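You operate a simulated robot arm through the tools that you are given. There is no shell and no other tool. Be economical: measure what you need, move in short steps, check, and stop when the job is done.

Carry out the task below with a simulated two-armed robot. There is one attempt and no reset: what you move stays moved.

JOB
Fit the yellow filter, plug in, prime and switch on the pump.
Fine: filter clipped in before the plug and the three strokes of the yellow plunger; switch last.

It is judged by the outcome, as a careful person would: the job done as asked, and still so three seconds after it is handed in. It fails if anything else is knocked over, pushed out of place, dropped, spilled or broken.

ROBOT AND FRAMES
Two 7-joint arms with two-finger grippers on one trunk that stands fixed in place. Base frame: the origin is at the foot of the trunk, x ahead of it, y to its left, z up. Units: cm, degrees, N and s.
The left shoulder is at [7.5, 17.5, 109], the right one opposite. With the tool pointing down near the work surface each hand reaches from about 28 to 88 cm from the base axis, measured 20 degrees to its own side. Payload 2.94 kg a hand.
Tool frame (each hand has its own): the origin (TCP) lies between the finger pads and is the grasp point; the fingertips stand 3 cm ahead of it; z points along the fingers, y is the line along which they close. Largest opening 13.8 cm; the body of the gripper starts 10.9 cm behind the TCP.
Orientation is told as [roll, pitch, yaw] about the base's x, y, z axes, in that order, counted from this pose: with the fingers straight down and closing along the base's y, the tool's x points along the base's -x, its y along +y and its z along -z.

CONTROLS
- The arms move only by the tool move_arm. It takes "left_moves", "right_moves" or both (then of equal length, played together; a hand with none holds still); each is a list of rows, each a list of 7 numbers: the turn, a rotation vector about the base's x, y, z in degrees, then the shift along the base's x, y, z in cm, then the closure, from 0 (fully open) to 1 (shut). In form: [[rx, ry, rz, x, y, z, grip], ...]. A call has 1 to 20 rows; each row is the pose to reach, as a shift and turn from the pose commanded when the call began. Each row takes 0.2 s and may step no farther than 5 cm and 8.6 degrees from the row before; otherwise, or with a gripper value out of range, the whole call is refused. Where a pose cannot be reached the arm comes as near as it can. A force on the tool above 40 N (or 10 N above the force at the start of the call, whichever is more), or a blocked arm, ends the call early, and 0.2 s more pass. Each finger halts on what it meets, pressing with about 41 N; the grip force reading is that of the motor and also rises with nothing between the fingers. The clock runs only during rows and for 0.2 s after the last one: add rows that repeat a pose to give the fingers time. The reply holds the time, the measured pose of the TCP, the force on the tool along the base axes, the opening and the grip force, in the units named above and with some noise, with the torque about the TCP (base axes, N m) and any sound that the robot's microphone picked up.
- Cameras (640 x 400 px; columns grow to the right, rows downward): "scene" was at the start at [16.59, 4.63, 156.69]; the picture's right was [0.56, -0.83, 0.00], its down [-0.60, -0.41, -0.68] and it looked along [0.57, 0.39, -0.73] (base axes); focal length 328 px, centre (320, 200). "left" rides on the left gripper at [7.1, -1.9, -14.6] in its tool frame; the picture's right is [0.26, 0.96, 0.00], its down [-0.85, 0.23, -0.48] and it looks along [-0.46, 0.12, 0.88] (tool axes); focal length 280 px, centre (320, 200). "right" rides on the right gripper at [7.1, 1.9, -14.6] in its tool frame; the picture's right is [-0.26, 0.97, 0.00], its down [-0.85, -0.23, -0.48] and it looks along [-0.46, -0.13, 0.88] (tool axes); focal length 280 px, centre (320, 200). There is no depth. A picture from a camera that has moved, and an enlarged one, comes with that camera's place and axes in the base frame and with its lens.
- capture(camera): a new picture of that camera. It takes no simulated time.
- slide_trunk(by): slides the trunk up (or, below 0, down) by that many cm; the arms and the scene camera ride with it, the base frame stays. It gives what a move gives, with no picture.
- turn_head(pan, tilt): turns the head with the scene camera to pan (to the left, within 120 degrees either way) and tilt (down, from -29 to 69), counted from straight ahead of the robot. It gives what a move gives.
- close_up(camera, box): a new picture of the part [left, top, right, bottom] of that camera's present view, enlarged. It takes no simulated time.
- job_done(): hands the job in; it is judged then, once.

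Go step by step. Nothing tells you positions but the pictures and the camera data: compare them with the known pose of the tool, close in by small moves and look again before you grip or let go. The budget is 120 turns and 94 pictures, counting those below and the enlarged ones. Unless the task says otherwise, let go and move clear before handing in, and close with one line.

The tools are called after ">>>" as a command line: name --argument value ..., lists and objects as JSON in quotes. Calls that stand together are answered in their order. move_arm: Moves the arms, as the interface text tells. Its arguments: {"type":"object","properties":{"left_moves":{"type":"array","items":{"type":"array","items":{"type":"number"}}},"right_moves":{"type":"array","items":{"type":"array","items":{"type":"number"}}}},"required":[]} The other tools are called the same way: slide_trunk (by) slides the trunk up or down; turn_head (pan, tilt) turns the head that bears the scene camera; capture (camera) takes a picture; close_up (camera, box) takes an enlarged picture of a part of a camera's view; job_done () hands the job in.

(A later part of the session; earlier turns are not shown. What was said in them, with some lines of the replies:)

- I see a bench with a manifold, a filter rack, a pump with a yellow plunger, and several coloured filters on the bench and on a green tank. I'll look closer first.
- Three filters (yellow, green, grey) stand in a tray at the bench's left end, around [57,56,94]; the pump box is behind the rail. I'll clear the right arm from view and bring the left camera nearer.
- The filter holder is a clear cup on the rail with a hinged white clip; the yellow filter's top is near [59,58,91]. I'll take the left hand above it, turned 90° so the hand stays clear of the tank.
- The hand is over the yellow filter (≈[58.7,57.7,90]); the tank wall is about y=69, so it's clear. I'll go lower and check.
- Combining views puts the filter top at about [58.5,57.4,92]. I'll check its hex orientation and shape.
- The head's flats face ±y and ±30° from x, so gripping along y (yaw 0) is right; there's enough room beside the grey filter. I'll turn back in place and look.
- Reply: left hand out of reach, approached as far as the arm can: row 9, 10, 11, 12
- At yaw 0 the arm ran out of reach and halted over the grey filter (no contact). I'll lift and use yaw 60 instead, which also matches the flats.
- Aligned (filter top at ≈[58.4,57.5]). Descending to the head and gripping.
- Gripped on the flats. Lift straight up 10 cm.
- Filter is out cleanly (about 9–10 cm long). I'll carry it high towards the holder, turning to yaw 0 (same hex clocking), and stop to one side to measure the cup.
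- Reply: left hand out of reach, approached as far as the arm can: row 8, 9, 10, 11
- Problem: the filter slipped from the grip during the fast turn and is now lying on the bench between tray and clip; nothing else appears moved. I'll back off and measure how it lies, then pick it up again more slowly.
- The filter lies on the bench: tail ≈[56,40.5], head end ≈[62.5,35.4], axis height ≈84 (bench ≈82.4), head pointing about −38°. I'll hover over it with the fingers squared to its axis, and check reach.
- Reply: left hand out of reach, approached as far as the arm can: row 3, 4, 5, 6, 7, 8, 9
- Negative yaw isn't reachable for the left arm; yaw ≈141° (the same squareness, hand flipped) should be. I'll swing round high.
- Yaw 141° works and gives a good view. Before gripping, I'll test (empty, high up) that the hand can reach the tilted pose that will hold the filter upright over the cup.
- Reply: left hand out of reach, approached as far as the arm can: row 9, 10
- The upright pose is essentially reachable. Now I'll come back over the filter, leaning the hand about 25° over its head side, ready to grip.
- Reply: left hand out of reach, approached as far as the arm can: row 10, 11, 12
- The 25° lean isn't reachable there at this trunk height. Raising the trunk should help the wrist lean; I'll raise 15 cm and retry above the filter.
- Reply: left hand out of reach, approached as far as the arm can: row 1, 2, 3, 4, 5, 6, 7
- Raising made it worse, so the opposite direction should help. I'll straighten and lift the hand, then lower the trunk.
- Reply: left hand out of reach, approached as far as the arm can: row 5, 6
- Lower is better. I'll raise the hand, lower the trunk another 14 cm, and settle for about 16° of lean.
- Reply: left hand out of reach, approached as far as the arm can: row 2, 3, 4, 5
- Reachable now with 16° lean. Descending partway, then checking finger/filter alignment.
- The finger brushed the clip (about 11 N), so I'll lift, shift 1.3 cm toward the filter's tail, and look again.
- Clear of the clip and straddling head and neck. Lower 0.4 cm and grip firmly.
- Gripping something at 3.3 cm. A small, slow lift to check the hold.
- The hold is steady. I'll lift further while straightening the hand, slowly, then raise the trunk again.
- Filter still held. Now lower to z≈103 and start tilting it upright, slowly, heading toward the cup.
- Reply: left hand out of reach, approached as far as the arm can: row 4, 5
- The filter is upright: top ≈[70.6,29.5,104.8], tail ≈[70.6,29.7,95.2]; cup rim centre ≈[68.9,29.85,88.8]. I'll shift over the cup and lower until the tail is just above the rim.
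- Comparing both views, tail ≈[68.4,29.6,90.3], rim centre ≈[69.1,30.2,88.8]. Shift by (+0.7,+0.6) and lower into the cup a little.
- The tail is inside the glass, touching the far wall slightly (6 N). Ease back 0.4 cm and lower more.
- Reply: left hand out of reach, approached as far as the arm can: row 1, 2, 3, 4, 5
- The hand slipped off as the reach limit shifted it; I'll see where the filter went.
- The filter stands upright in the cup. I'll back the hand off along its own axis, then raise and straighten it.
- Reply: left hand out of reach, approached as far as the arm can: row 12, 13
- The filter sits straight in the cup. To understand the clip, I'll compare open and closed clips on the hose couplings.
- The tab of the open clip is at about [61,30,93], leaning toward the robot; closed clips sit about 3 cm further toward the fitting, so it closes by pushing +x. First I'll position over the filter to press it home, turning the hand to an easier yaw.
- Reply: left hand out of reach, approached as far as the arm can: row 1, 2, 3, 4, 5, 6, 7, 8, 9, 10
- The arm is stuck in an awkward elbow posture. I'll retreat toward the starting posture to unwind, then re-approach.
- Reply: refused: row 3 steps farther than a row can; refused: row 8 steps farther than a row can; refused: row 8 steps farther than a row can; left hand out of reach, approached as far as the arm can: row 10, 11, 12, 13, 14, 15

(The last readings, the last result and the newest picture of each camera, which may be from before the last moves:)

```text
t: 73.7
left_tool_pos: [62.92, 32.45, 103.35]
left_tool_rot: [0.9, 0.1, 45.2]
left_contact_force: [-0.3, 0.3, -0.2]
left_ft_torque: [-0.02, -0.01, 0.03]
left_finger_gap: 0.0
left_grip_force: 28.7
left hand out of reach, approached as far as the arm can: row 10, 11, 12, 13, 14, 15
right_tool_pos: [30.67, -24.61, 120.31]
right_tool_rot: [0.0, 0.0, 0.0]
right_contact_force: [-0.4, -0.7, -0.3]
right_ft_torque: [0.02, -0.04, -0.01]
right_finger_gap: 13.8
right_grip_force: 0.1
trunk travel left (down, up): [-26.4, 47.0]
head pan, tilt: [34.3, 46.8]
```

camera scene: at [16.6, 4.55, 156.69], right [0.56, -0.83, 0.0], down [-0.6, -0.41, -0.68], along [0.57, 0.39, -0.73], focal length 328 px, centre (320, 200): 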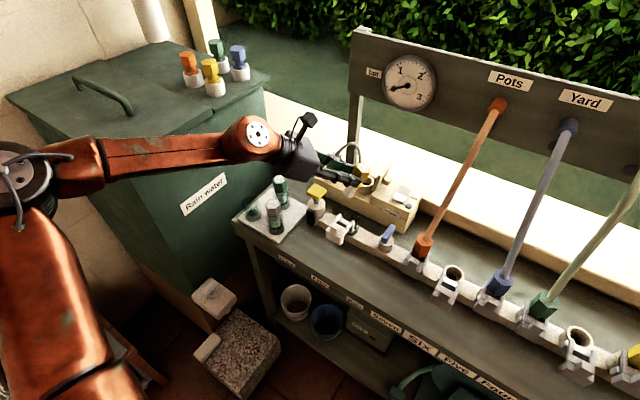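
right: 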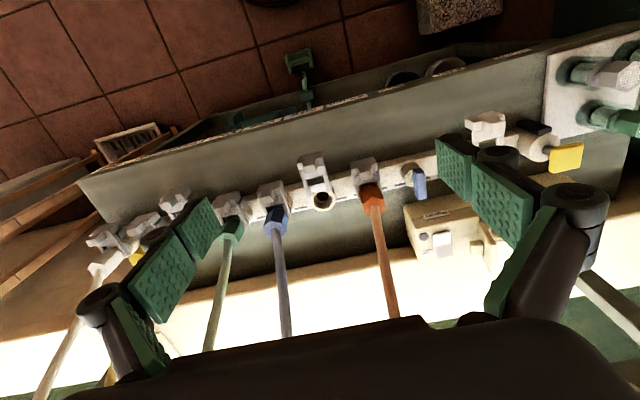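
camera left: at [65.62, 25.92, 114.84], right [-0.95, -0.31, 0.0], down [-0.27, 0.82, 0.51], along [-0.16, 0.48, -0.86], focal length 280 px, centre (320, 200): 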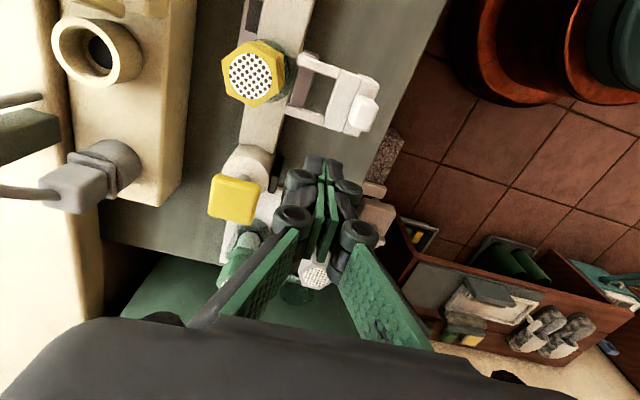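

Reach is really limited at this trunk height; lowering the trunk evidently brings the shoulders forward (the head camera moved forward too). I'll back off and up, then lower the trunk 22 cm.

>>> move_arm --left_moves '[[0, 0, 0, -4, 0, 3, 1], [0, 0, 0, -8, 0, 6, 1], [0, 0, 0, -12, 0, 9, 1], [0, 0, 0, -14, 0, 13, 1], [0, 0, 0, -14, 0, 17, 1], [0, 0, 0, -14, 0, 18, 1]]'

>>> slide_trunk --by -22

>>> move_arm --left_moves '[[0, 0, 0, 4, -0.5, 0, 1], [0, 0, 0, 8, -1, 1, 1], [0, 0, 0, 12, -1.5, 2, 1], [0, 0, 0, 16, -2, 3, 1], [0, 0, 0, 20, -2.4, 3, 1], [0, 0, 0, 20.2, -2.4, 3, 1]]'

```text
t: 75.1
left_tool_pos: [48.96, 32.66, 121.33]
left_tool_rot: [1.1, 0.1, 45.1]
left_contact_force: [0.5, -0.3, -0.4]
left_ft_torque: [0.0, 0.02, -0.02]
left_finger_gap: 0.02
left_grip_force: 29.3
right_tool_pos: [30.78, -24.63, 120.27]
right_tool_rot: [0.1, 0.2, 0.0]
right_contact_force: [-0.2, 0.0, -0.8]
right_ft_torque: [-0.03, -0.05, 0.03]
right_finger_gap: 13.79
right_grip_force: 0.0
trunk travel left (down, up): [-26.4, 47.0]
head pan, tilt: [34.3, 46.8]
```

```text
t: 77.4
left_tool_pos: [48.92, 32.58, 99.44]
left_tool_rot: [0.9, 0.2, 45.1]
left_contact_force: [0.0, 0.6, 0.1]
left_ft_torque: [0.0, -0.06, 0.0]
left_finger_gap: 0.0
left_grip_force: 28.6
right_tool_pos: [30.67, -24.67, 98.33]
right_tool_rot: [0.1, -0.1, 0.0]
right_contact_force: [-0.8, -0.4, 0.8]
right_ft_torque: [0.0, 0.01, 0.01]
right_finger_gap: 13.82
right_grip_force: 0.1
trunk travel left (down, up): [-4.4, 69.0]
head pan, tilt: [34.3, 46.8]
```

```text
t: 78.8
left_tool_pos: [66.58, 31.33, 100.54]
left_tool_rot: [1.0, 0.1, 45.0]
left_contact_force: [0.5, 0.1, 0.5]
left_ft_torque: [0.04, 0.06, 0.0]
left_finger_gap: 0.0
left_grip_force: 28.5
left hand out of reach, approached as far as the arm can: row 5, 6
right_tool_pos: [30.67, -24.55, 98.25]
right_tool_rot: [0.1, 0.0, 0.0]
right_contact_force: [0.0, 0.0, 0.0]
right_ft_torque: [-0.01, 0.02, 0.01]
right_finger_gap: 13.8
right_grip_force: 0.0
trunk travel left (down, up): [-4.4, 69.0]
head pan, tilt: [34.3, 46.8]
```

Tilting the hand forward extends reach, so I'll tilt 30° and come over the filter's top.

>>> move_arm --left_moves '[[0, -6, 0, 0, 0, 0.5, 1], [0, -12, 0, 0.2, -0.3, 0.5, 1], [0, -18, 0, 0.4, -0.6, 0.5, 1], [0, -24, 0, 0.7, -1, 0.5, 1], [0, -30, 0, 1, -1.3, 0, 1], [0, -30, 0, 1, -1.3, -1, 1], [0, -30, 0, 1, -1.3, -1, 1]]'

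>>> close_up --camera "scene" --box '[220, 100, 380, 260]'

```text
t: 80.4
left_tool_pos: [67.66, 29.98, 99.28]
left_tool_rot: [-21.2, -20.5, 49.1]
left_contact_force: [0.7, 0.3, -0.4]
left_ft_torque: [0.01, 0.02, 0.0]
left_finger_gap: 0.01
left_grip_force: 28.0
right_tool_pos: [30.82, -24.57, 98.18]
right_tool_rot: [0.2, 0.1, 0.0]
right_contact_force: [-0.1, 0.7, -0.4]
right_ft_torque: [-0.02, -0.01, 0.01]
right_finger_gap: 13.81
right_grip_force: 0.1
trunk travel left (down, up): [-4.4, 69.0]
head pan, tilt: [34.3, 46.8]
```

```text
2.50 times, centred on (300, 180) of scene
camera zoom: at [37.15, 4.6, 131.9], right [0.56, -0.83, 0.0], down [-0.6, -0.41, -0.68], along [0.57, 0.39, -0.73], focal length 819 px, centre (370, 250)
```

zoom: 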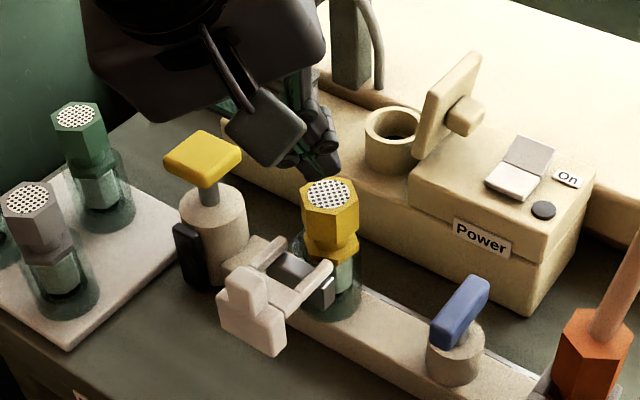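

The fingertips are just over the filter's top (≈[69.1,29.7,94.1]). Press down gently to seat it.

>>> move_arm --left_moves '[[0, 0, 0, 0, -0.2, -0.8, 1], [0, 0, 0, 0, -0.2, -1.5, 1], [0, 0, 0, 0, -0.2, -2, 1], [0, 0, 0, 0, -0.2, -2.4, 1]]'

```text
t: 81.4
left_tool_pos: [67.64, 29.79, 97.08]
left_tool_rot: [-21.3, -20.6, 49.2]
left_contact_force: [0.1, 0.3, 1.7]
left_ft_torque: [0.0, 0.01, -0.03]
left_finger_gap: 0.0
left_grip_force: 28.7
right_tool_pos: [30.84, -24.59, 98.23]
right_tool_rot: [0.2, 0.1, 0.1]
right_contact_force: [0.2, 1.1, -0.5]
right_ft_torque: [0.0, -0.02, 0.0]
right_finger_gap: 13.84
right_grip_force: 0.1
trunk travel left (down, up): [-4.4, 69.0]
head pan, tilt: [34.3, 46.8]
```

>>> move_arm --left_moves '[[0, 0, 0, 0, 0, -0.4, 1], [0, 0, 0, 0, 0, -0.7, 1], [0, 0, 0, 0, 0, -0.7, 1]]'

```text
t: 82.2
left_tool_pos: [67.6, 29.64, 96.76]
left_tool_rot: [-21.7, -21.0, 49.4]
left_contact_force: [3.7, 4.4, 33.6]
left_ft_torque: [0.04, -0.14, 0.06]
left_finger_gap: 0.0
left_grip_force: 28.3
right_tool_pos: [30.58, -24.63, 98.22]
right_tool_rot: [0.1, -0.1, -0.1]
right_contact_force: [0.3, 0.3, 0.7]
right_ft_torque: [-0.02, -0.02, 0.02]
right_finger_gap: 13.8
right_grip_force: 0.1
trunk travel left (down, up): [-4.4, 69.0]
head pan, tilt: [34.3, 46.8]
```

Firmly seated (33 N, no give). Now go round to the robot side of the clip with the hand vertical.

>>> move_arm --left_moves '[[0, 0, 0, 0, 0, 3, 1], [0, 0, 0, -1, 0, 6, 1], [0, 7.5, 0, -4, 0.1, 7, 1], [0, 15, 0, -7, 0.2, 7, 1], [0, 22.5, 0, -9, 0.3, 7, 1], [0, 30, 0, -11, 0.3, 6, 1], [0, 30, 0, -11, 0.3, 2, 1], [0, 30, 0, -11, 0.3, -2, 1], [0, 30, 0, -11, 0.3, -3.2, 1], [0, 30, 0, -11, 0.3, -3.2, 1]]'

>>> close_up --camera "scene" --box '[220, 100, 380, 260]'

```text
t: 84.4
left_tool_pos: [56.71, 30.04, 93.24]
left_tool_rot: [0.9, 0.1, 45.1]
left_contact_force: [0.0, 0.0, 0.7]
left_ft_torque: [0.01, -0.03, 0.0]
left_finger_gap: 0.02
left_grip_force: 27.9
right_tool_pos: [30.72, -24.72, 98.24]
right_tool_rot: [0.1, 0.1, 0.0]
right_contact_force: [-0.1, -0.1, -1.1]
right_ft_torque: [0.02, 0.01, 0.0]
right_finger_gap: 13.81
right_grip_force: 0.0
trunk travel left (down, up): [-4.4, 69.0]
head pan, tilt: [34.3, 46.8]
```

```text
2.50 times, centred on (300, 180) of scene
camera zoom: at [37.15, 4.6, 131.9], right [0.56, -0.83, 0.0], down [-0.6, -0.41, -0.68], along [0.57, 0.39, -0.73], focal length 819 px, centre (370, 250)
```

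zoom: 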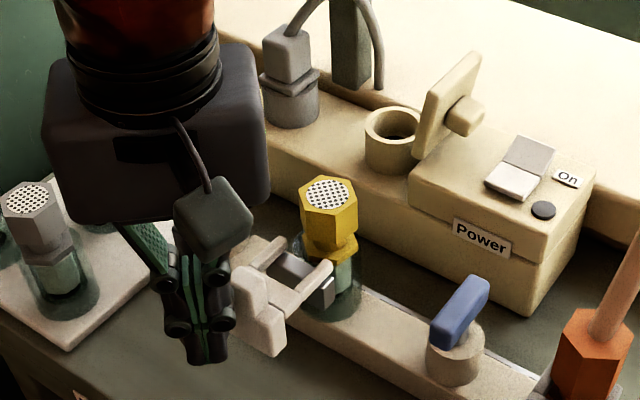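

Fingers are in front of the clip. Raise 1 cm and push +x in small steps, listening for a click.

>>> move_arm --left_moves '[[0, 0, 0, 0, 0, 1, 1], [0, 0, 0, 1, 0, 1, 1], [0, 0, 0, 2, 0, 1, 1], [0, 0, 0, 3, 0, 1, 1], [0, 0, 0, 3.7, 0, 1, 1], [0, 0, 0, 4.4, 0, 1, 1], [0, 0, 0, 5, 0, 1, 1]]'

>>> close_up --camera "scene" --box '[240, 140, 360, 260]'

```text
t: 86.0
left_tool_pos: [61.65, 29.98, 94.29]
left_tool_rot: [1.1, 0.1, 45.1]
left_contact_force: [-7.3, -0.2, -0.7]
left_ft_torque: [0.03, 0.08, 0.01]
left_finger_gap: 0.0
left_grip_force: 28.7
right_tool_pos: [30.64, -24.69, 98.25]
right_tool_rot: [0.1, 0.1, 0.0]
right_contact_force: [1.0, 0.2, 0.5]
right_ft_torque: [0.01, -0.01, -0.01]
right_finger_gap: 13.79
right_grip_force: 0.1
trunk travel left (down, up): [-4.4, 69.0]
head pan, tilt: [34.3, 46.8]
```

```text
3.33 times, centred on (300, 200) of scene
camera zoom: at [37.08, 4.61, 131.93], right [0.56, -0.83, 0.0], down [-0.6, -0.41, -0.68], along [0.57, 0.39, -0.73], focal length 1092 px, centre (387, 200)
```

zoom: 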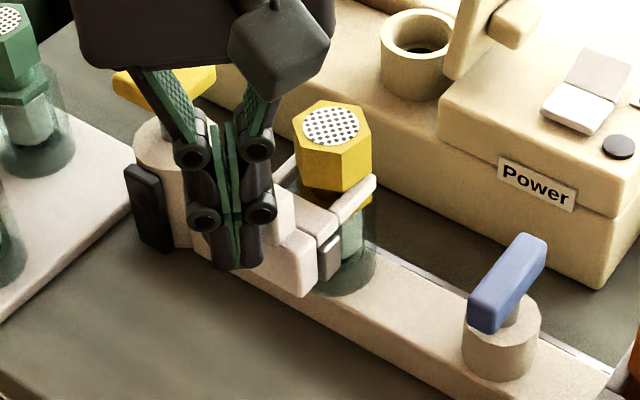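

The clip swings up around the filter (7 N). Keep pushing.

>>> move_arm --left_moves '[[0, 0, 0, 0.5, 0, 0, 1], [0, 0, 0, 1, 0, 0, 1], [0, 0, 0, 1.5, 0, 0, 1], [0, 0, 0, 2, 0, 0, 1]]'

```text
t: 86.6
left_tool_pos: [61.65, 30.03, 94.19]
left_tool_rot: [1.9, 0.8, 44.9]
left_contact_force: [-21.7, 7.3, 6.0]
left_ft_torque: [0.1, 0.1, 0.13]
left_finger_gap: 0.0
left_grip_force: 28.5
right_tool_pos: [30.49, -24.54, 98.43]
right_tool_rot: [0.0, 0.0, 0.0]
right_contact_force: [-0.4, -0.6, -1.0]
right_ft_torque: [-0.04, 0.0, 0.0]
right_finger_gap: 13.81
right_grip_force: 0.0
trunk travel left (down, up): [-4.4, 69.0]
head pan, tilt: [34.3, 46.8]
stopped in row 2 (left hand): the force on the tool passed its limit at 45 N (the readings are from after the stop); the commanded pose is now the measured one
```

It stopped at 45 N without a click. Let me look closely before pushing further.

>>> move_arm --left_moves '[[0, 0, 0, -1.5, 0, 0, 1], [0, 0, 0, -4, 0, 3, 1], [0, 0, 0, -7, 0, 6, 1], [0, 0, 0, -7, 0, 6, 1]]'

>>> close_up --camera "scene" --box '[270, 150, 350, 230]'

>>> close_up --camera "left" --box '[60, 0, 320, 200]'

```text
t: 87.6
left_tool_pos: [55.04, 29.95, 99.93]
left_tool_rot: [1.8, 0.7, 45.0]
left_contact_force: [0.2, -0.3, 0.2]
left_ft_torque: [-0.01, -0.01, -0.02]
left_finger_gap: 0.01
left_grip_force: 28.5
right_tool_pos: [30.74, -24.81, 98.23]
right_tool_rot: [0.1, 0.0, 0.0]
right_contact_force: [-0.9, -1.3, -0.2]
right_ft_torque: [0.0, -0.02, -0.01]
right_finger_gap: 13.8
right_grip_force: 0.0
trunk travel left (down, up): [-4.4, 69.0]
head pan, tilt: [34.3, 46.8]
```

```text
5.00 times, centred on (310, 190) of scene
camera zoom: at [37.18, 4.6, 131.89], right [0.56, -0.83, 0.0], down [-0.6, -0.41, -0.68], along [0.57, 0.39, -0.73], focal length 1638 px, centre (370, 250)
```

zoom: 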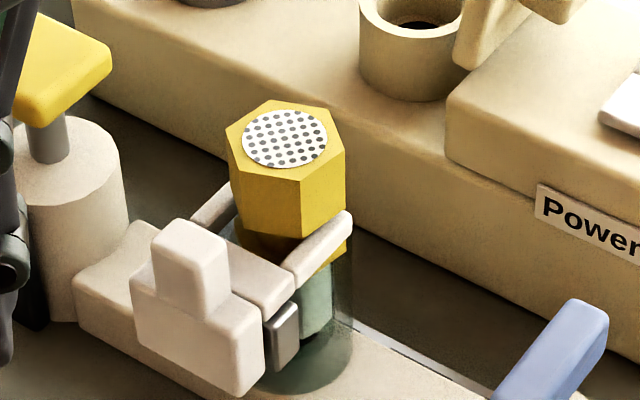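

```text
2.00 times, centred on (190, 100) of left
camera zoom: at [51.81, 23.42, 114.54], right [-0.87, 0.5, 0.03], down [0.45, 0.76, 0.47], along [0.21, 0.42, -0.88], focal length 561 px, centre (580, 400)
```

zoom: 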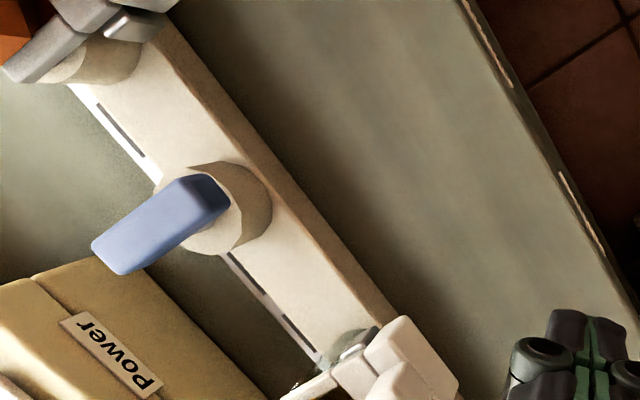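

The fork now lies around the filter's neck, above its flange. I'll compare with a properly closed clip on the orange coupling.

>>> close_up --camera "scene" --box '[260, 160, 440, 300]'

```text
2.86 times, centred on (350, 230) of scene
camera zoom: at [37.18, 4.6, 131.89], right [0.56, -0.83, 0.0], down [-0.6, -0.41, -0.68], along [0.57, 0.39, -0.73], focal length 936 px, centre (234, 114)
```

zoom: 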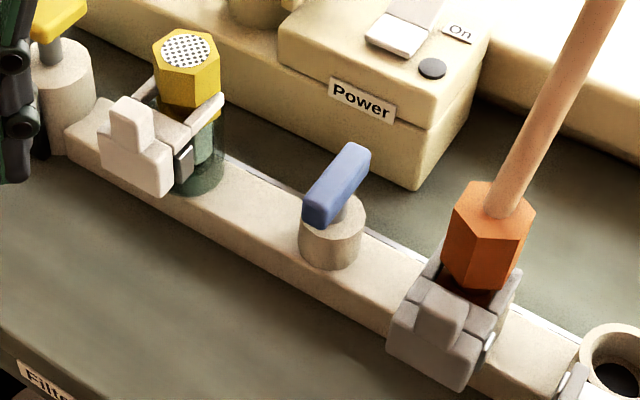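

The clip looks identical to the closed one on the orange coupling: block flush against the rail, fork around the neck. Next the plug: cube top ≈[83.1,44.5,93.5], socket ring ≈[83,33.4,89.5]. I'll raise the hand and turn it to yaw 0, tilted forward for the reach.

>>> move_arm --left_moves '[[0, 0, -7, 0, 1, 3, 0.9], [0, 0, -14, 0, 2, 6, 0.8], [-0.8, -1.8, -21, 0, 3, 8, 0.64], [-0.8, -1.8, -28, 0, 4, 8, 0.64], [-0.8, -1.8, -35, 0, 6, 8, 0.64], [-0.8, -1.8, -42, 0, 8, 8, 0.64], [-0.8, -1.8, -45, 0, 10, 8, 0.64], [-0.8, -1.8, -45, 0, 11, 8, 0.64]]'

>>> move_arm --left_moves '[[0, -6, 0, 2, 0.3, 0, 0.64], [0, -12, 0, 4, 0.6, 0, 0.64], [0, -18, 0, 7, 1, 0, 0.64], [0, -24, 0, 10, 1.5, 0, 0.64], [0, -30, 0, 13, 2, 0, 0.64], [0, -36, 0, 16, 2.5, 0, 0.64], [0, -40, 0, 19, 3, 0, 0.64], [0, -40, 0, 22, 3.5, 0, 0.64], [0, -40, 0, 22, 3.5, 0, 0.64]]'

```text
t: 89.4
left_tool_pos: [54.6, 39.67, 106.29]
left_tool_rot: [0.3, -0.8, -0.1]
left_contact_force: [0.0, -0.1, 0.3]
left_ft_torque: [-0.02, 0.0, 0.01]
left_finger_gap: 4.96
left_grip_force: 0.0
left hand out of reach, approached as far as the arm can: row 7, 8
right_tool_pos: [30.73, -24.65, 98.29]
right_tool_rot: [0.2, 0.2, 0.1]
right_contact_force: [0.2, -0.1, 0.4]
right_ft_torque: [0.02, 0.0, 0.0]
right_finger_gap: 13.8
right_grip_force: 0.1
trunk travel left (down, up): [-4.4, 69.0]
head pan, tilt: [34.3, 46.8]
```

```text
t: 91.4
left_tool_pos: [76.54, 43.3, 106.44]
left_tool_rot: [0.3, -40.8, -0.2]
left_contact_force: [-0.2, 0.6, 0.8]
left_ft_torque: [0.0, 0.05, 0.02]
left_finger_gap: 4.99
left_grip_force: 0.1
right_tool_pos: [30.63, -24.65, 98.26]
right_tool_rot: [0.0, 0.0, 0.0]
right_contact_force: [-0.6, 0.2, 0.6]
right_ft_torque: [0.02, -0.08, 0.02]
right_finger_gap: 13.79
right_grip_force: 0.1
trunk travel left (down, up): [-4.4, 69.0]
head pan, tilt: [34.3, 46.8]
```

Reach is good with tilt. Look from the hand.

>>> capture --camera "left"

>>> close_up --camera "scene" --box '[240, 60, 400, 220]'

```text
20 pictures are left
camera left: at [61.67, 41.17, 112.81], right [-0.2, 0.97, -0.17], down [0.33, 0.23, 0.92], along [0.92, 0.13, -0.37], focal length 280 px, centre (320, 200)
```

left: 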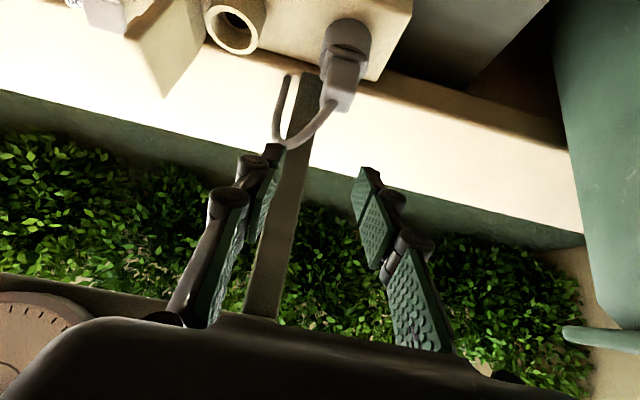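

```text
2.50 times, centred on (320, 140) of scene
camera zoom: at [37.01, 4.58, 131.96], right [0.56, -0.83, 0.0], down [-0.6, -0.41, -0.68], along [0.57, 0.39, -0.73], focal length 819 px, centre (320, 350)
```

zoom: 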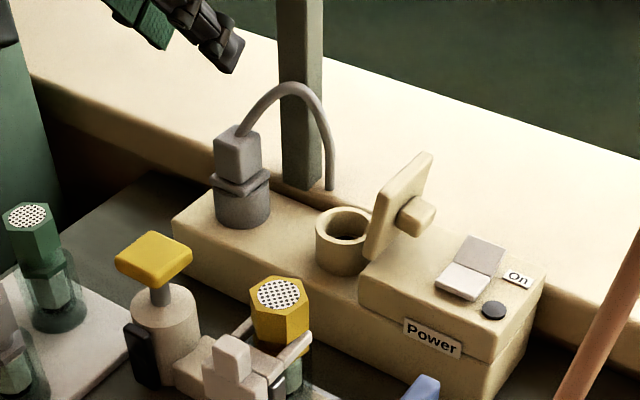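

Plug confirmed at ≈[82.7,44.5]. I'll align and approach along the finger direction.

>>> move_arm --left_moves '[[0, 0, 0, 0, 0.6, -3, 0.66], [0, 0, 0, 0, 1.2, -6.3, 0.66], [0, 0, 0, 1.6, 1.2, -8.2, 0.66], [0, 0, 0, 3.3, 1.2, -10.1, 0.66], [0, 0, 0, 4.3, 1.2, -11.3, 0.66], [0, 0, 0, 4.3, 1.2, -11.3, 0.66]]'

>>> close_up --camera "scene" --box '[260, 60, 360, 160]'

```text
t: 92.8
left_tool_pos: [80.88, 44.44, 94.98]
left_tool_rot: [0.4, -40.7, -0.1]
left_contact_force: [-0.4, 0.1, 0.6]
left_ft_torque: [0.02, 0.0, -0.03]
left_finger_gap: 4.69
left_grip_force: 0.1
right_tool_pos: [30.82, -24.54, 98.26]
right_tool_rot: [0.0, 0.1, 0.1]
right_contact_force: [0.2, 0.5, -0.6]
right_ft_torque: [-0.01, 0.0, 0.03]
right_finger_gap: 13.81
right_grip_force: 0.1
trunk travel left (down, up): [-4.4, 69.0]
head pan, tilt: [34.3, 46.8]
```

```text
4.00 times, centred on (310, 110) of scene
camera zoom: at [37.14, 4.6, 131.91], right [0.56, -0.83, 0.0], down [-0.6, -0.41, -0.68], along [0.57, 0.39, -0.73], focal length 1311 px, centre (360, 560)
```

zoom: 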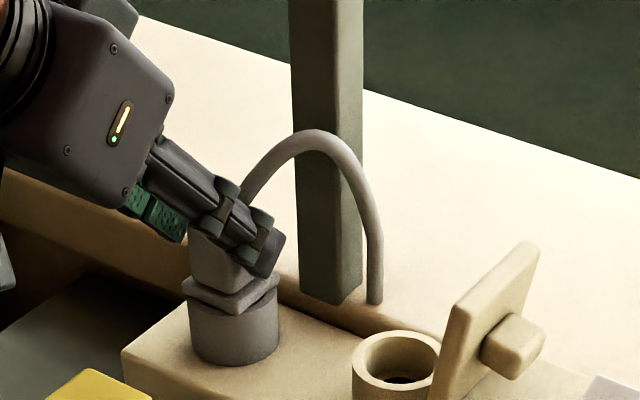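

The fingers straddle the cube. Lower 0.8 cm and grip.

>>> move_arm --left_moves '[[0, 0, 0, 0, 0, -0.4, 0.66], [0, 0, 0, 0, 0, -0.8, 0.66], [0, 0, 0, 0, 0, -0.8, 0.8], [0, 0, 0, 0, 0, -0.8, 1], [0, 0, 0, 0, 0, -0.8, 1], [0, 0, 0, 0, 0, -0.8, 1]]'

```text
t: 94.2
left_tool_pos: [80.87, 44.28, 94.22]
left_tool_rot: [0.4, -40.7, -0.2]
left_contact_force: [0.3, -1.7, -0.6]
left_ft_torque: [-0.09, 0.01, -0.06]
left_finger_gap: 2.92
left_grip_force: 41.0
right_tool_pos: [30.7, -24.54, 98.2]
right_tool_rot: [0.0, 0.1, 0.0]
right_contact_force: [-0.4, -0.4, -0.4]
right_ft_torque: [-0.02, 0.02, 0.0]
right_finger_gap: 13.77
right_grip_force: 0.1
trunk travel left (down, up): [-4.4, 69.0]
head pan, tilt: [34.3, 46.8]
```

Gripped (2.9 cm). Pull it straight up slowly.

>>> move_arm --left_moves '[[0, 0, 0, 0, 0, 0.7, 1], [0, 0, 0, 0, 0, 1.4, 1], [0, 0, 0, 0, 0, 2.1, 1], [0, 0, 0, 0, 0, 2.8, 1], [0, 0, 0, 0, 0, 3.5, 1], [0, 0, 0, 0, 0, 4.2, 1], [0, 0, 0, 0, 0, 4.2, 1]]'

>>> close_up --camera "scene" --box '[260, 60, 380, 180]'

```text
t: 95.8
left_tool_pos: [80.91, 44.43, 98.38]
left_tool_rot: [0.5, -40.6, -0.1]
left_contact_force: [0.0, -0.6, -1.5]
left_ft_torque: [0.02, -0.01, 0.01]
left_finger_gap: 2.92
left_grip_force: 41.2
right_tool_pos: [30.7, -24.81, 98.25]
right_tool_rot: [0.0, 0.1, -0.1]
right_contact_force: [-0.5, 0.7, 0.1]
right_ft_torque: [-0.02, 0.01, -0.02]
right_finger_gap: 13.84
right_grip_force: 0.0
trunk travel left (down, up): [-4.4, 69.0]
head pan, tilt: [34.3, 46.8]
```

```text
3.33 times, centred on (320, 120) of scene
camera zoom: at [37.17, 4.61, 131.89], right [0.56, -0.83, 0.0], down [-0.6, -0.41, -0.68], along [0.56, 0.39, -0.73], focal length 1092 px, centre (320, 467)
```

zoom: 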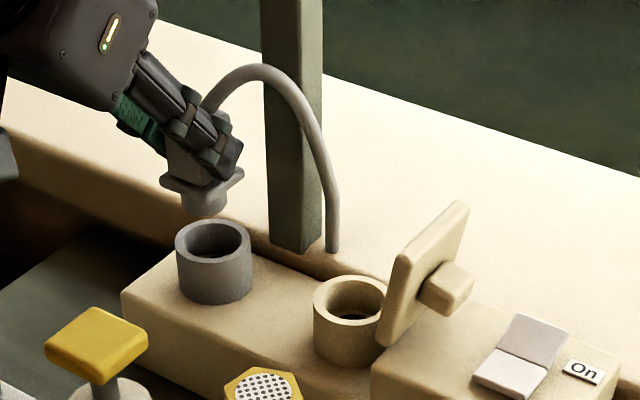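

The plug (cube, flange, round pin) is out. The socket is 11 cm toward −y; move across a little higher.

>>> move_arm --left_moves '[[0, 0, 0, 0, 0, 1, 1], [0, 0, 0, 0, -2, 1.3, 1], [0, 0, 0, 0, -4, 1.3, 1], [0, 0, 0, 0, -6, 1.3, 1], [0, 0, 0, 0, -8, 1.3, 1], [0, 0, 0, 0, -10, 1.3, 1], [0, 0, 0, -0.1, -11, 1.3, 1], [0, 0, 0, -0.1, -11, -0.3, 1], [0, 0, 0, -0.1, -11, -0.3, 1]]'

>>> close_up --camera "scene" --box '[270, 80, 390, 200]'

```text
t: 97.8
left_tool_pos: [80.8, 33.23, 98.22]
left_tool_rot: [0.4, -40.6, -0.1]
left_contact_force: [0.0, -0.2, -0.5]
left_ft_torque: [0.0, 0.0, 0.01]
left_finger_gap: 2.93
left_grip_force: 40.7
right_tool_pos: [30.75, -24.65, 98.28]
right_tool_rot: [0.1, 0.2, 0.0]
right_contact_force: [0.2, 0.2, -0.2]
right_ft_torque: [-0.04, -0.01, 0.01]
right_finger_gap: 13.83
right_grip_force: 0.1
trunk travel left (down, up): [-4.4, 69.0]
head pan, tilt: [34.3, 46.8]
```

```text
3.33 times, centred on (330, 140) of scene
camera zoom: at [37.16, 4.6, 131.9], right [0.56, -0.83, 0.0], down [-0.6, -0.41, -0.68], along [0.56, 0.39, -0.73], focal length 1092 px, centre (287, 400)
```

zoom: 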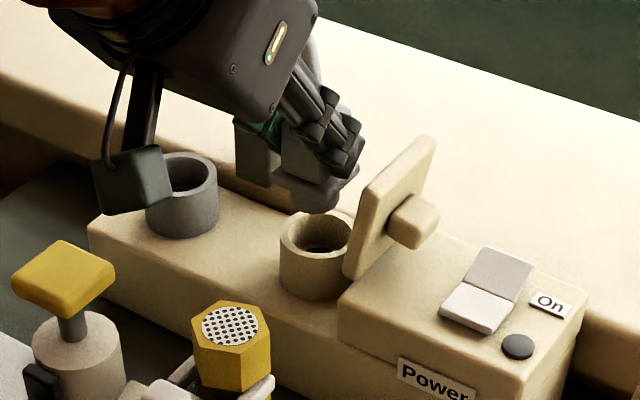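

Pin is right above the socket. Lower in small steps.

>>> move_arm --left_moves '[[0, 0, 0, 0, 0, -0.8, 1], [0, 0, 0, 0, 0, -1.6, 1], [0, 0, 0, 0, 0, -2.2, 1], [0, 0, 0, 0, 0, -2.8, 1]]'

```text
t: 98.8
left_tool_pos: [80.94, 33.31, 95.4]
left_tool_rot: [0.4, -40.7, -0.2]
left_contact_force: [0.8, -1.3, -0.4]
left_ft_torque: [-0.03, -0.02, -0.01]
left_finger_gap: 2.88
left_grip_force: 40.6
right_tool_pos: [30.8, -24.7, 98.25]
right_tool_rot: [0.2, 0.1, 0.0]
right_contact_force: [0.3, 0.2, -0.3]
right_ft_torque: [0.0, 0.01, -0.01]
right_finger_gap: 13.79
right_grip_force: 0.0
trunk travel left (down, up): [-4.4, 69.0]
head pan, tilt: [34.3, 46.8]
```

>>> move_arm --left_moves '[[0, 0, 0, 0, 0, -0.5, 1], [0, 0, 0, 0, 0, -0.9, 1], [0, 0, 0, 0, 0, -1.2, 1], [0, 0, 0, 0, 0, -1.5, 1]]'

>>> close_up --camera "scene" --box '[270, 80, 390, 200]'

```text
t: 99.8
left_tool_pos: [80.75, 33.35, 94.19]
left_tool_rot: [0.3, -41.2, -0.1]
left_contact_force: [2.6, -1.9, 15.1]
left_ft_torque: [-0.09, -0.04, -0.05]
left_finger_gap: 2.91
left_grip_force: 40.7
right_tool_pos: [30.66, -24.73, 98.36]
right_tool_rot: [0.0, 0.1, 0.0]
right_contact_force: [-0.4, 0.8, 0.2]
right_ft_torque: [0.01, -0.01, -0.02]
right_finger_gap: 13.8
right_grip_force: 0.1
trunk travel left (down, up): [-4.4, 69.0]
head pan, tilt: [34.3, 46.8]
```

```text
3.33 times, centred on (330, 140) of scene
camera zoom: at [37.0, 4.51, 131.98], right [0.56, -0.83, 0.0], down [-0.6, -0.41, -0.69], along [0.57, 0.39, -0.73], focal length 1092 px, centre (287, 400)
```

zoom: 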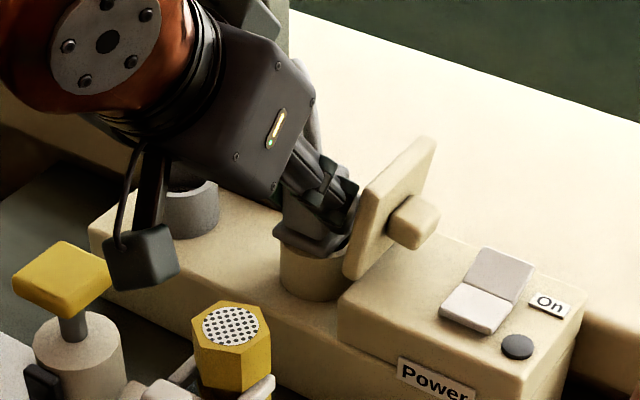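

Seated at the same height as when parked (15 N at the stop). Open slightly and withdraw along the finger axis.

>>> move_arm --left_moves '[[0, 0, 0, 0, 0, 0, 0.75], [0, 0, 0, 0, 0, 0, 0.72], [0, 0, 0, 0, 0, 0, 0.72], [0, 0, 0, -1.3, 0, 1.5, 0.72], [0, 0, 0, -2.6, 0, 3, 0.72], [0, 0, 0, -5, 0.5, 5.5, 0.72], [0, 0, 0, -7.5, 1, 8.5, 0.72], [0, 0, 0, -10, 2, 11, 0.72], [0, 0, 0, -10, 2, 11, 0.9]]'

>>> close_up --camera "scene" --box '[240, 70, 400, 230]'

```text
t: 101.8
left_tool_pos: [70.81, 35.43, 104.68]
left_tool_rot: [0.4, -40.7, -0.1]
left_contact_force: [0.3, -0.3, -0.8]
left_ft_torque: [0.01, 0.03, -0.02]
left_finger_gap: 1.38
left_grip_force: 0.1
right_tool_pos: [30.78, -24.59, 98.17]
right_tool_rot: [0.1, 0.2, 0.0]
right_contact_force: [0.6, 0.0, 0.0]
right_ft_torque: [-0.01, 0.02, 0.03]
right_finger_gap: 13.81
right_grip_force: 0.0
trunk travel left (down, up): [-4.4, 69.0]
head pan, tilt: [34.3, 46.8]
```

```text
2.50 times, centred on (320, 150) of scene
camera zoom: at [37.19, 4.6, 131.88], right [0.56, -0.83, 0.0], down [-0.6, -0.41, -0.68], along [0.56, 0.39, -0.73], focal length 819 px, centre (320, 325)
```

zoom: 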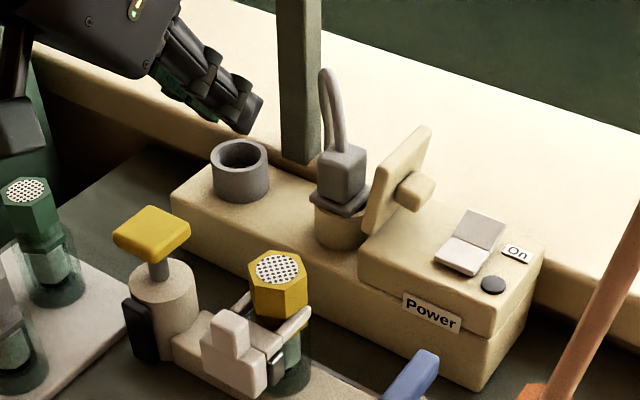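

The plug sits in the socket with its cable free. Next the primer plunger: handle top ≈[69,41.4,92.4]. I'll close the fingers and position above it, then press gently.

>>> move_arm --left_moves '[[0, 0, 0, -1, 2, 0, 1], [0, 0, 0, -2, 4, -1, 1], [0, 0, 0, -3, 6, -3, 1], [0, 0, 0, -3, 6, -6, 1], [0, 0, 0, -3, 6, -8, 1], [0, 0, 0, -3, 6, -8, 1]]'

>>> close_up --camera "scene" --box '[220, 110, 320, 210]'

```text
t: 103.2
left_tool_pos: [67.85, 41.29, 96.89]
left_tool_rot: [0.3, -40.6, 0.0]
left_contact_force: [-0.2, 0.2, -0.3]
left_ft_torque: [-0.03, -0.03, 0.03]
left_finger_gap: 0.0
left_grip_force: 28.5
right_tool_pos: [30.62, -24.59, 98.26]
right_tool_rot: [0.1, 0.2, 0.0]
right_contact_force: [-0.4, 0.5, -1.2]
right_ft_torque: [-0.04, 0.01, 0.0]
right_finger_gap: 13.79
right_grip_force: 0.0
trunk travel left (down, up): [-4.4, 69.0]
head pan, tilt: [34.3, 46.8]
```

```text
4.00 times, centred on (270, 160) of scene
camera zoom: at [37.13, 4.6, 131.91], right [0.56, -0.83, 0.0], down [-0.6, -0.41, -0.68], along [0.57, 0.39, -0.73], focal length 1311 px, centre (520, 360)
```

zoom: 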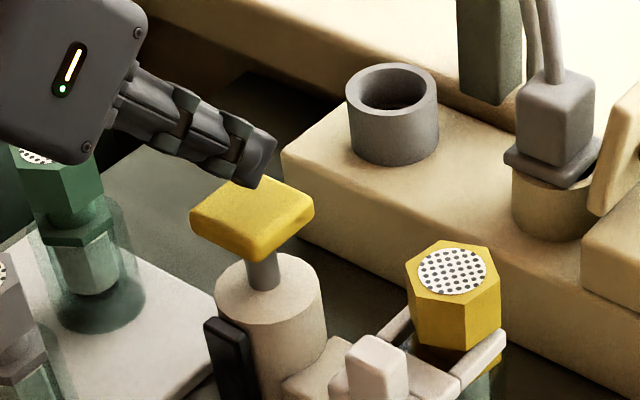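

The fingertips are over the handle's middle. Press down in small steps to see how far it goes.

>>> move_arm --left_moves '[[0, 0, 0, 0, 0, -0.8, 1], [0, 0, 0, 0, 0, -1.5, 1], [0, 0, 0, 0, 0, -2, 1], [0, 0, 0, 0, 0, -2.5, 1], [0, 0, 0, 0, 0, -3, 1]]'

```text
t: 104.4
left_tool_pos: [67.72, 41.4, 93.87]
left_tool_rot: [0.4, -40.6, -0.1]
left_contact_force: [0.1, -1.0, 4.6]
left_ft_torque: [-0.01, 0.0, -0.02]
left_finger_gap: 0.59
left_grip_force: 28.3
right_tool_pos: [30.68, -24.58, 98.32]
right_tool_rot: [0.0, 0.1, 0.0]
right_contact_force: [0.1, -0.6, 0.0]
right_ft_torque: [-0.02, 0.01, -0.01]
right_finger_gap: 13.8
right_grip_force: 0.0
trunk travel left (down, up): [-4.4, 69.0]
head pan, tilt: [34.3, 46.8]
```

>>> move_arm --left_moves '[[0, 0, 0, 0, 0, -0.5, 1], [0, 0, 0, 0, 0, -1, 1], [0, 0, 0, 0, 0, -1.5, 1], [0, 0, 0, 0, 0, -2, 1]]'

>>> close_up --camera "scene" --box '[220, 110, 320, 210]'

```text
t: 105.4
left_tool_pos: [67.84, 41.29, 92.5]
left_tool_rot: [0.4, -41.4, -0.1]
left_contact_force: [5.6, 7.4, 34.8]
left_ft_torque: [0.15, -0.48, -0.07]
left_finger_gap: 0.6
left_grip_force: 28.1
right_tool_pos: [30.5, -24.64, 98.39]
right_tool_rot: [0.0, 0.0, 0.1]
right_contact_force: [0.2, -0.1, 0.4]
right_ft_torque: [-0.02, -0.02, -0.01]
right_finger_gap: 13.84
right_grip_force: 0.0
trunk travel left (down, up): [-4.4, 69.0]
head pan, tilt: [34.3, 46.8]
```

```text
4.00 times, centred on (270, 160) of scene
camera zoom: at [36.86, 4.5, 132.05], right [0.56, -0.83, 0.0], down [-0.6, -0.41, -0.69], along [0.57, 0.39, -0.73], focal length 1311 px, centre (520, 360)
```

zoom: 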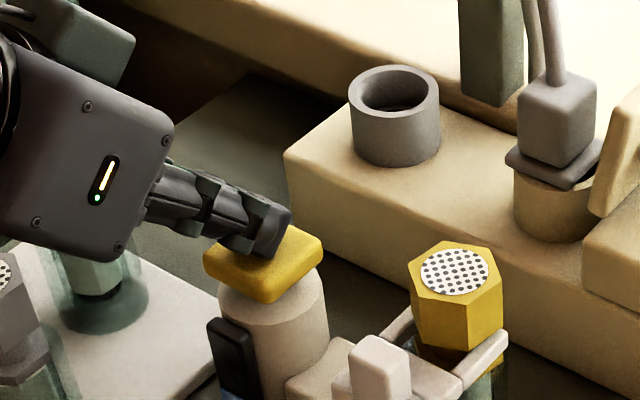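

Bottomed out (35 N, handle on the cylinder). Lift and see whether it springs back.

>>> move_arm --left_moves '[[0, 0, 0, 0, 0, 1, 1], [0, 0, 0, 0, 0, 2.5, 1], [0, 0, 0, 0, 0, 4.4, 1], [0, 0, 0, 0, 0, 4.4, 1]]'

>>> close_up --camera "scene" --box '[220, 110, 320, 210]'

```text
t: 106.4
left_tool_pos: [67.89, 41.38, 96.2]
left_tool_rot: [0.3, -40.5, 0.0]
left_contact_force: [0.5, 0.3, 0.3]
left_ft_torque: [0.03, 0.0, -0.04]
left_finger_gap: 0.0
left_grip_force: 28.3
right_tool_pos: [30.82, -24.65, 98.2]
right_tool_rot: [0.2, 0.1, 0.0]
right_contact_force: [0.6, 0.0, 1.2]
right_ft_torque: [-0.03, 0.03, 0.03]
right_finger_gap: 13.8
right_grip_force: 0.1
trunk travel left (down, up): [-4.4, 69.0]
head pan, tilt: [34.3, 46.8]
```

```text
4.00 times, centred on (270, 160) of scene
camera zoom: at [37.18, 4.63, 131.88], right [0.56, -0.83, 0.0], down [-0.6, -0.41, -0.68], along [0.56, 0.39, -0.73], focal length 1311 px, centre (520, 360)
```

zoom: 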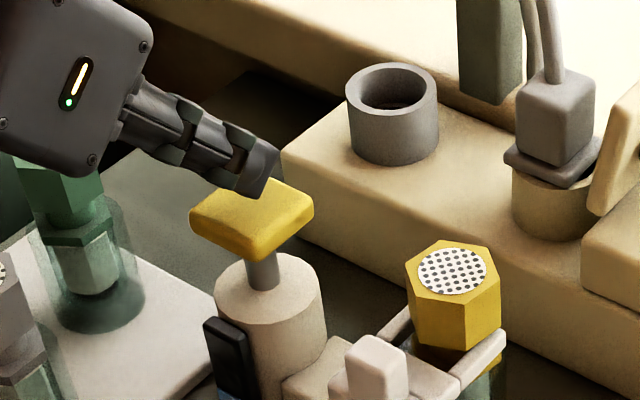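

It springs back, and a blue level has begun to show in the sight window; that's stroke one. Strokes two and three the same way.

>>> move_arm --left_moves '[[0, 0, 0, 0, 0, -1.5, 1], [0, 0, 0, 0, 0, -2.5, 1], [0, 0, 0, 0, 0, -3.3, 1], [0, 0, 0, 0, 0, -3.8, 1], [0, 0, 0, 0, 0, -4.3, 1], [0, 0, 0, 0, 0, -4.3, 1], [0, 0, 0, 0, 0, -2.5, 1], [0, 0, 0, 0, 0, 0, 1], [0, 0, 0, 0, 0, 0.3, 1], [0, 0, 0, 0, 0, 0.3, 1]]'

>>> close_up --camera "scene" --box '[220, 130, 320, 230]'

```text
t: 108.6
left_tool_pos: [67.89, 41.49, 96.45]
left_tool_rot: [0.3, -40.6, -0.1]
left_contact_force: [-0.3, -0.5, -0.1]
left_ft_torque: [0.01, 0.0, 0.02]
left_finger_gap: 0.02
left_grip_force: 28.5
right_tool_pos: [30.76, -24.68, 98.33]
right_tool_rot: [0.1, 0.0, 0.0]
right_contact_force: [-0.6, -0.8, -0.3]
right_ft_torque: [0.03, 0.06, 0.01]
right_finger_gap: 13.79
right_grip_force: 0.1
trunk travel left (down, up): [-4.4, 69.0]
head pan, tilt: [34.3, 46.8]
```

```text
4.00 times, centred on (270, 180) of scene
camera zoom: at [37.16, 4.62, 131.89], right [0.56, -0.83, 0.0], down [-0.6, -0.41, -0.68], along [0.57, 0.39, -0.73], focal length 1311 px, centre (520, 280)
```

zoom: 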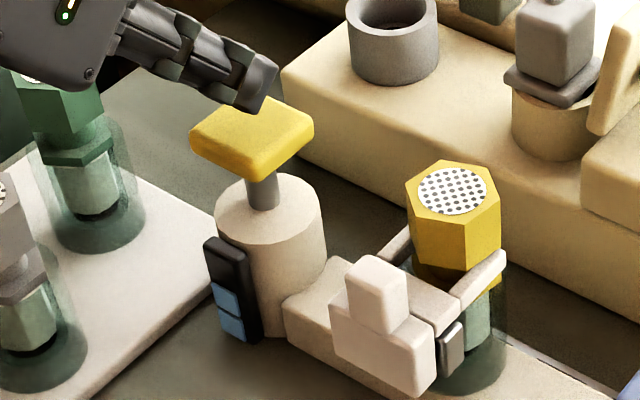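

The window shows two blue segments, so two strokes counted. Third stroke.

>>> move_arm --left_moves '[[0, 0, 0, 0, 0, -1.8, 1], [0, 0, 0, 0, 0, -2.8, 1], [0, 0, 0, 0, 0, -3.6, 1], [0, 0, 0, 0, 0, -4.1, 1], [0, 0, 0, 0, 0, -4.6, 1], [0, 0, 0, 0, 0, -4.6, 1], [0, 0, 0, 0, 0, -2.5, 1], [0, 0, 0, 0, 0, 0, 1], [0, 0, 0, 0, 0, 3, 1], [0, 0, 0, 0, 0, 6, 1], [0, 0, 0, 0, 0, 6, 1]]'

>>> close_up --camera "scene" --box '[240, 90, 400, 230]'

```text
t: 111.0
left_tool_pos: [67.96, 41.36, 102.56]
left_tool_rot: [0.4, -40.6, -0.1]
left_contact_force: [0.4, -0.5, 0.2]
left_ft_torque: [0.0, 0.0, -0.01]
left_finger_gap: 0.01
left_grip_force: 28.6
right_tool_pos: [30.75, -24.64, 98.23]
right_tool_rot: [0.0, 0.1, 0.0]
right_contact_force: [0.1, 0.2, -0.3]
right_ft_torque: [-0.01, -0.01, -0.03]
right_finger_gap: 13.78
right_grip_force: 0.0
trunk travel left (down, up): [-4.4, 69.0]
head pan, tilt: [34.3, 46.8]
```

```text
2.86 times, centred on (320, 160) of scene
camera zoom: at [37.17, 4.62, 131.88], right [0.56, -0.83, 0.0], down [-0.6, -0.41, -0.68], along [0.56, 0.39, -0.73], focal length 936 px, centre (320, 314)
```

zoom: 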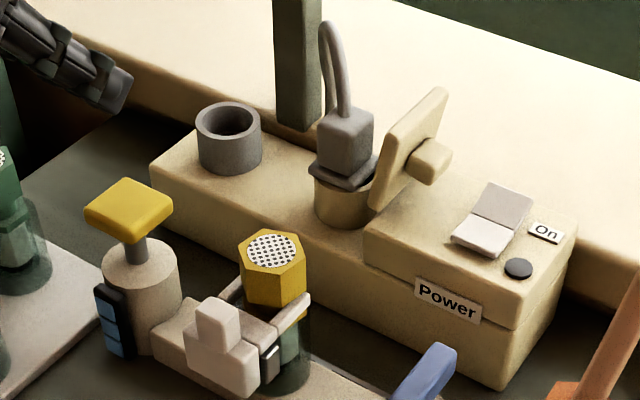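

All three segments are blue: primed. The switch's "On" half is the far one, ≈[84.5,21.9,91]. I'll move the closed fingers in front of and above it, staying clear of the flap.

>>> move_arm --left_moves '[[0, 0, 0, 0, -3, 2, 1], [0, 0, 0, 1, -7, 3.5, 1], [0, 0, 0, 2, -11, 3.5, 1], [0, 0, 0, 4, -15, 3.5, 1], [0, 0, 0, 7, -18.5, 3.5, 1], [0, 0, 0, 10, -19.5, 1, 1], [0, 0, 0, 13, -19.5, -2, 1], [0, 0, 0, 15.2, -19.5, -5.5, 1], [0, 0, 0, 15.2, -19.5, -5.5, 1]]'

>>> close_up --camera "scene" --box '[310, 80, 420, 190]'

```text
t: 113.0
left_tool_pos: [83.16, 22.22, 97.21]
left_tool_rot: [0.5, -40.6, -0.2]
left_contact_force: [0.1, 0.0, 0.2]
left_ft_torque: [-0.03, 0.0, -0.01]
left_finger_gap: 0.0
left_grip_force: 27.9
left hand out of reach, approached as far as the arm can: row 8, 9
right_tool_pos: [31.01, -24.66, 98.27]
right_tool_rot: [0.1, 0.2, 0.0]
right_contact_force: [-0.4, 1.2, 0.1]
right_ft_torque: [0.0, -0.03, 0.02]
right_finger_gap: 13.8
right_grip_force: 0.0
trunk travel left (down, up): [-4.4, 69.0]
head pan, tilt: [34.3, 46.8]
```

```text
3.64 times, centred on (365, 135) of scene
camera zoom: at [37.67, 4.56, 131.82], right [0.56, -0.83, 0.0], down [-0.61, -0.41, -0.68], along [0.56, 0.39, -0.73], focal length 1192 px, centre (156, 436)
```

zoom: 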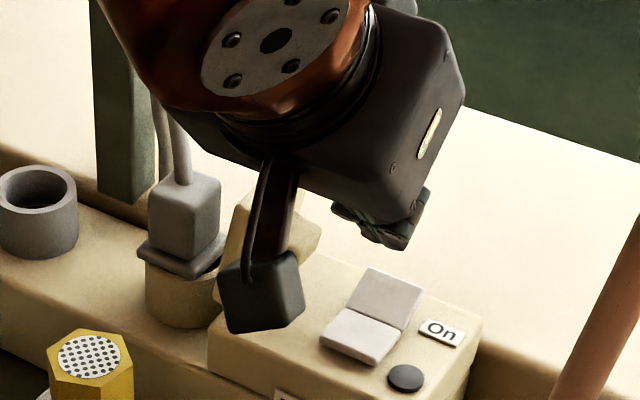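

Fingertips are above the switch's far half. Lower and press gently.

>>> move_arm --left_moves '[[0, -3, 0, -0.3, 0, -1, 1], [0, -5, 0, -0.3, 0, -2, 1], [0, -5, 0, -0.3, 0, -2.8, 1], [0, -5, 0, -0.3, 0, -3.4, 1]]'

>>> close_up --camera "scene" --box '[310, 80, 420, 190]'

```text
t: 114.0
left_tool_pos: [82.78, 22.27, 93.58]
left_tool_rot: [0.3, -45.7, -0.1]
left_contact_force: [-0.3, 0.4, -0.5]
left_ft_torque: [-0.02, 0.02, 0.0]
left_finger_gap: 0.0
left_grip_force: 28.7
right_tool_pos: [30.86, -24.61, 98.32]
right_tool_rot: [0.0, 0.1, 0.1]
right_contact_force: [0.2, 0.1, 0.2]
right_ft_torque: [0.02, 0.0, 0.01]
right_finger_gap: 13.82
right_grip_force: 0.1
trunk travel left (down, up): [-4.4, 69.0]
head pan, tilt: [34.3, 46.8]
```

```text
3.64 times, centred on (365, 135) of scene
camera zoom: at [37.19, 4.6, 131.88], right [0.56, -0.83, 0.0], down [-0.6, -0.41, -0.68], along [0.56, 0.39, -0.73], focal length 1192 px, centre (156, 436)
```

zoom: 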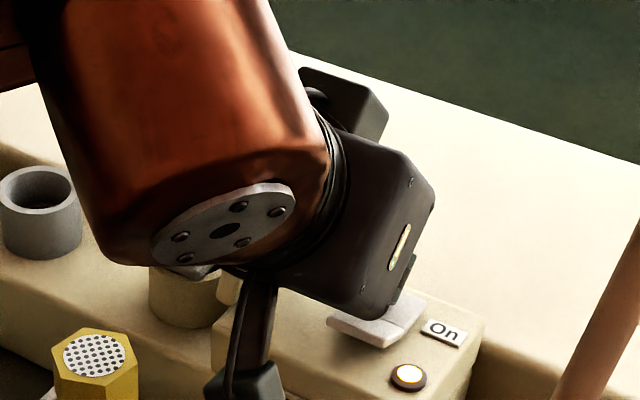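

The indicator lamp is lit, so the pump is on. Retreat by the same path.

>>> move_arm --left_moves '[[0, 2, 0, 0, 0, 1.5, 1], [0, 5, 0, 0, 0, 3.5, 1], [0, 5, 0, -2, 0, 6.5, 1], [0, 5, 0, -5, 0, 9.5, 1], [0, 5, 0, -8, 1, 12.5, 1], [0, 5, 0, -12, 2, 13, 1], [0, 5, 0, -16, 3, 13, 1], [0, 8, 0, -20, 4, 13, 1], [0, 13, 0, -24, 5, 13, 1], [0, 20, 0, -28, 6, 13, 1], [0, 28, 0, -32, 6, 13, 1], [0, 36, 0, -36, 6, 13, 1]]'

>>> capture --camera "scene"

>>> close_up --camera "scene" --box '[240, 90, 420, 240]'

```text
t: 116.6
left_tool_pos: [46.54, 28.13, 106.74]
left_tool_rot: [0.3, -9.5, -0.1]
left_contact_force: [0.5, 0.1, 0.6]
left_ft_torque: [-0.01, -0.01, -0.01]
left_finger_gap: 0.0
left_grip_force: 28.6
right_tool_pos: [30.78, -24.55, 98.14]
right_tool_rot: [0.2, 0.1, -0.1]
right_contact_force: [-0.3, 0.0, 1.0]
right_ft_torque: [-0.01, 0.01, 0.0]
right_finger_gap: 13.81
right_grip_force: 0.1
trunk travel left (down, up): [-4.4, 69.0]
head pan, tilt: [34.3, 46.8]
```

```text
6 pictures are left
camera scene: at [37.14, 4.61, 131.9], right [0.56, -0.83, 0.0], down [-0.6, -0.41, -0.68], along [0.57, 0.39, -0.73], focal length 328 px, centre (320, 200)
```

scene: 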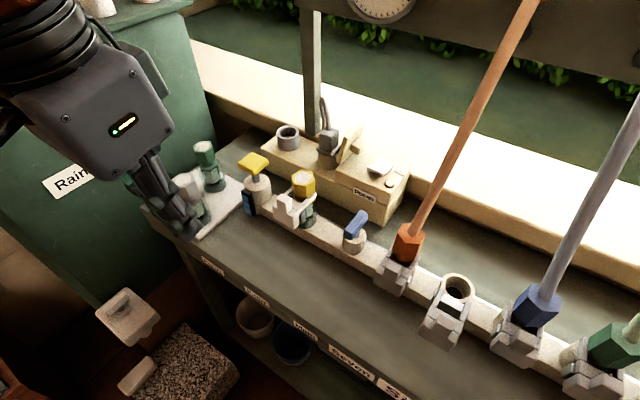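

```text
2.67 times, centred on (330, 165) of scene
camera zoom: at [37.14, 4.61, 131.9], right [0.56, -0.83, 0.0], down [-0.6, -0.41, -0.68], along [0.57, 0.39, -0.73], focal length 874 px, centre (293, 293)
```

zoom: 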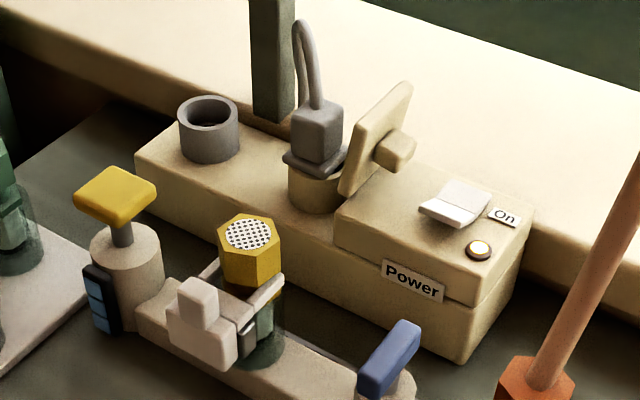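

The filter is clipped in, the plug is in its socket, the window shows three priming strokes, the switch is on with its lamp lit, and the hands are clear. Handing in.

>>> job_done

```text
The job is handed in.
```

The yellow filter is clipped in, the pump is plugged in, primed with three strokes and switched on last, and its lamp is lit. I dropped the filter once on the bench while carrying it, then picked it up and fitted it; nothing else looked disturbed.
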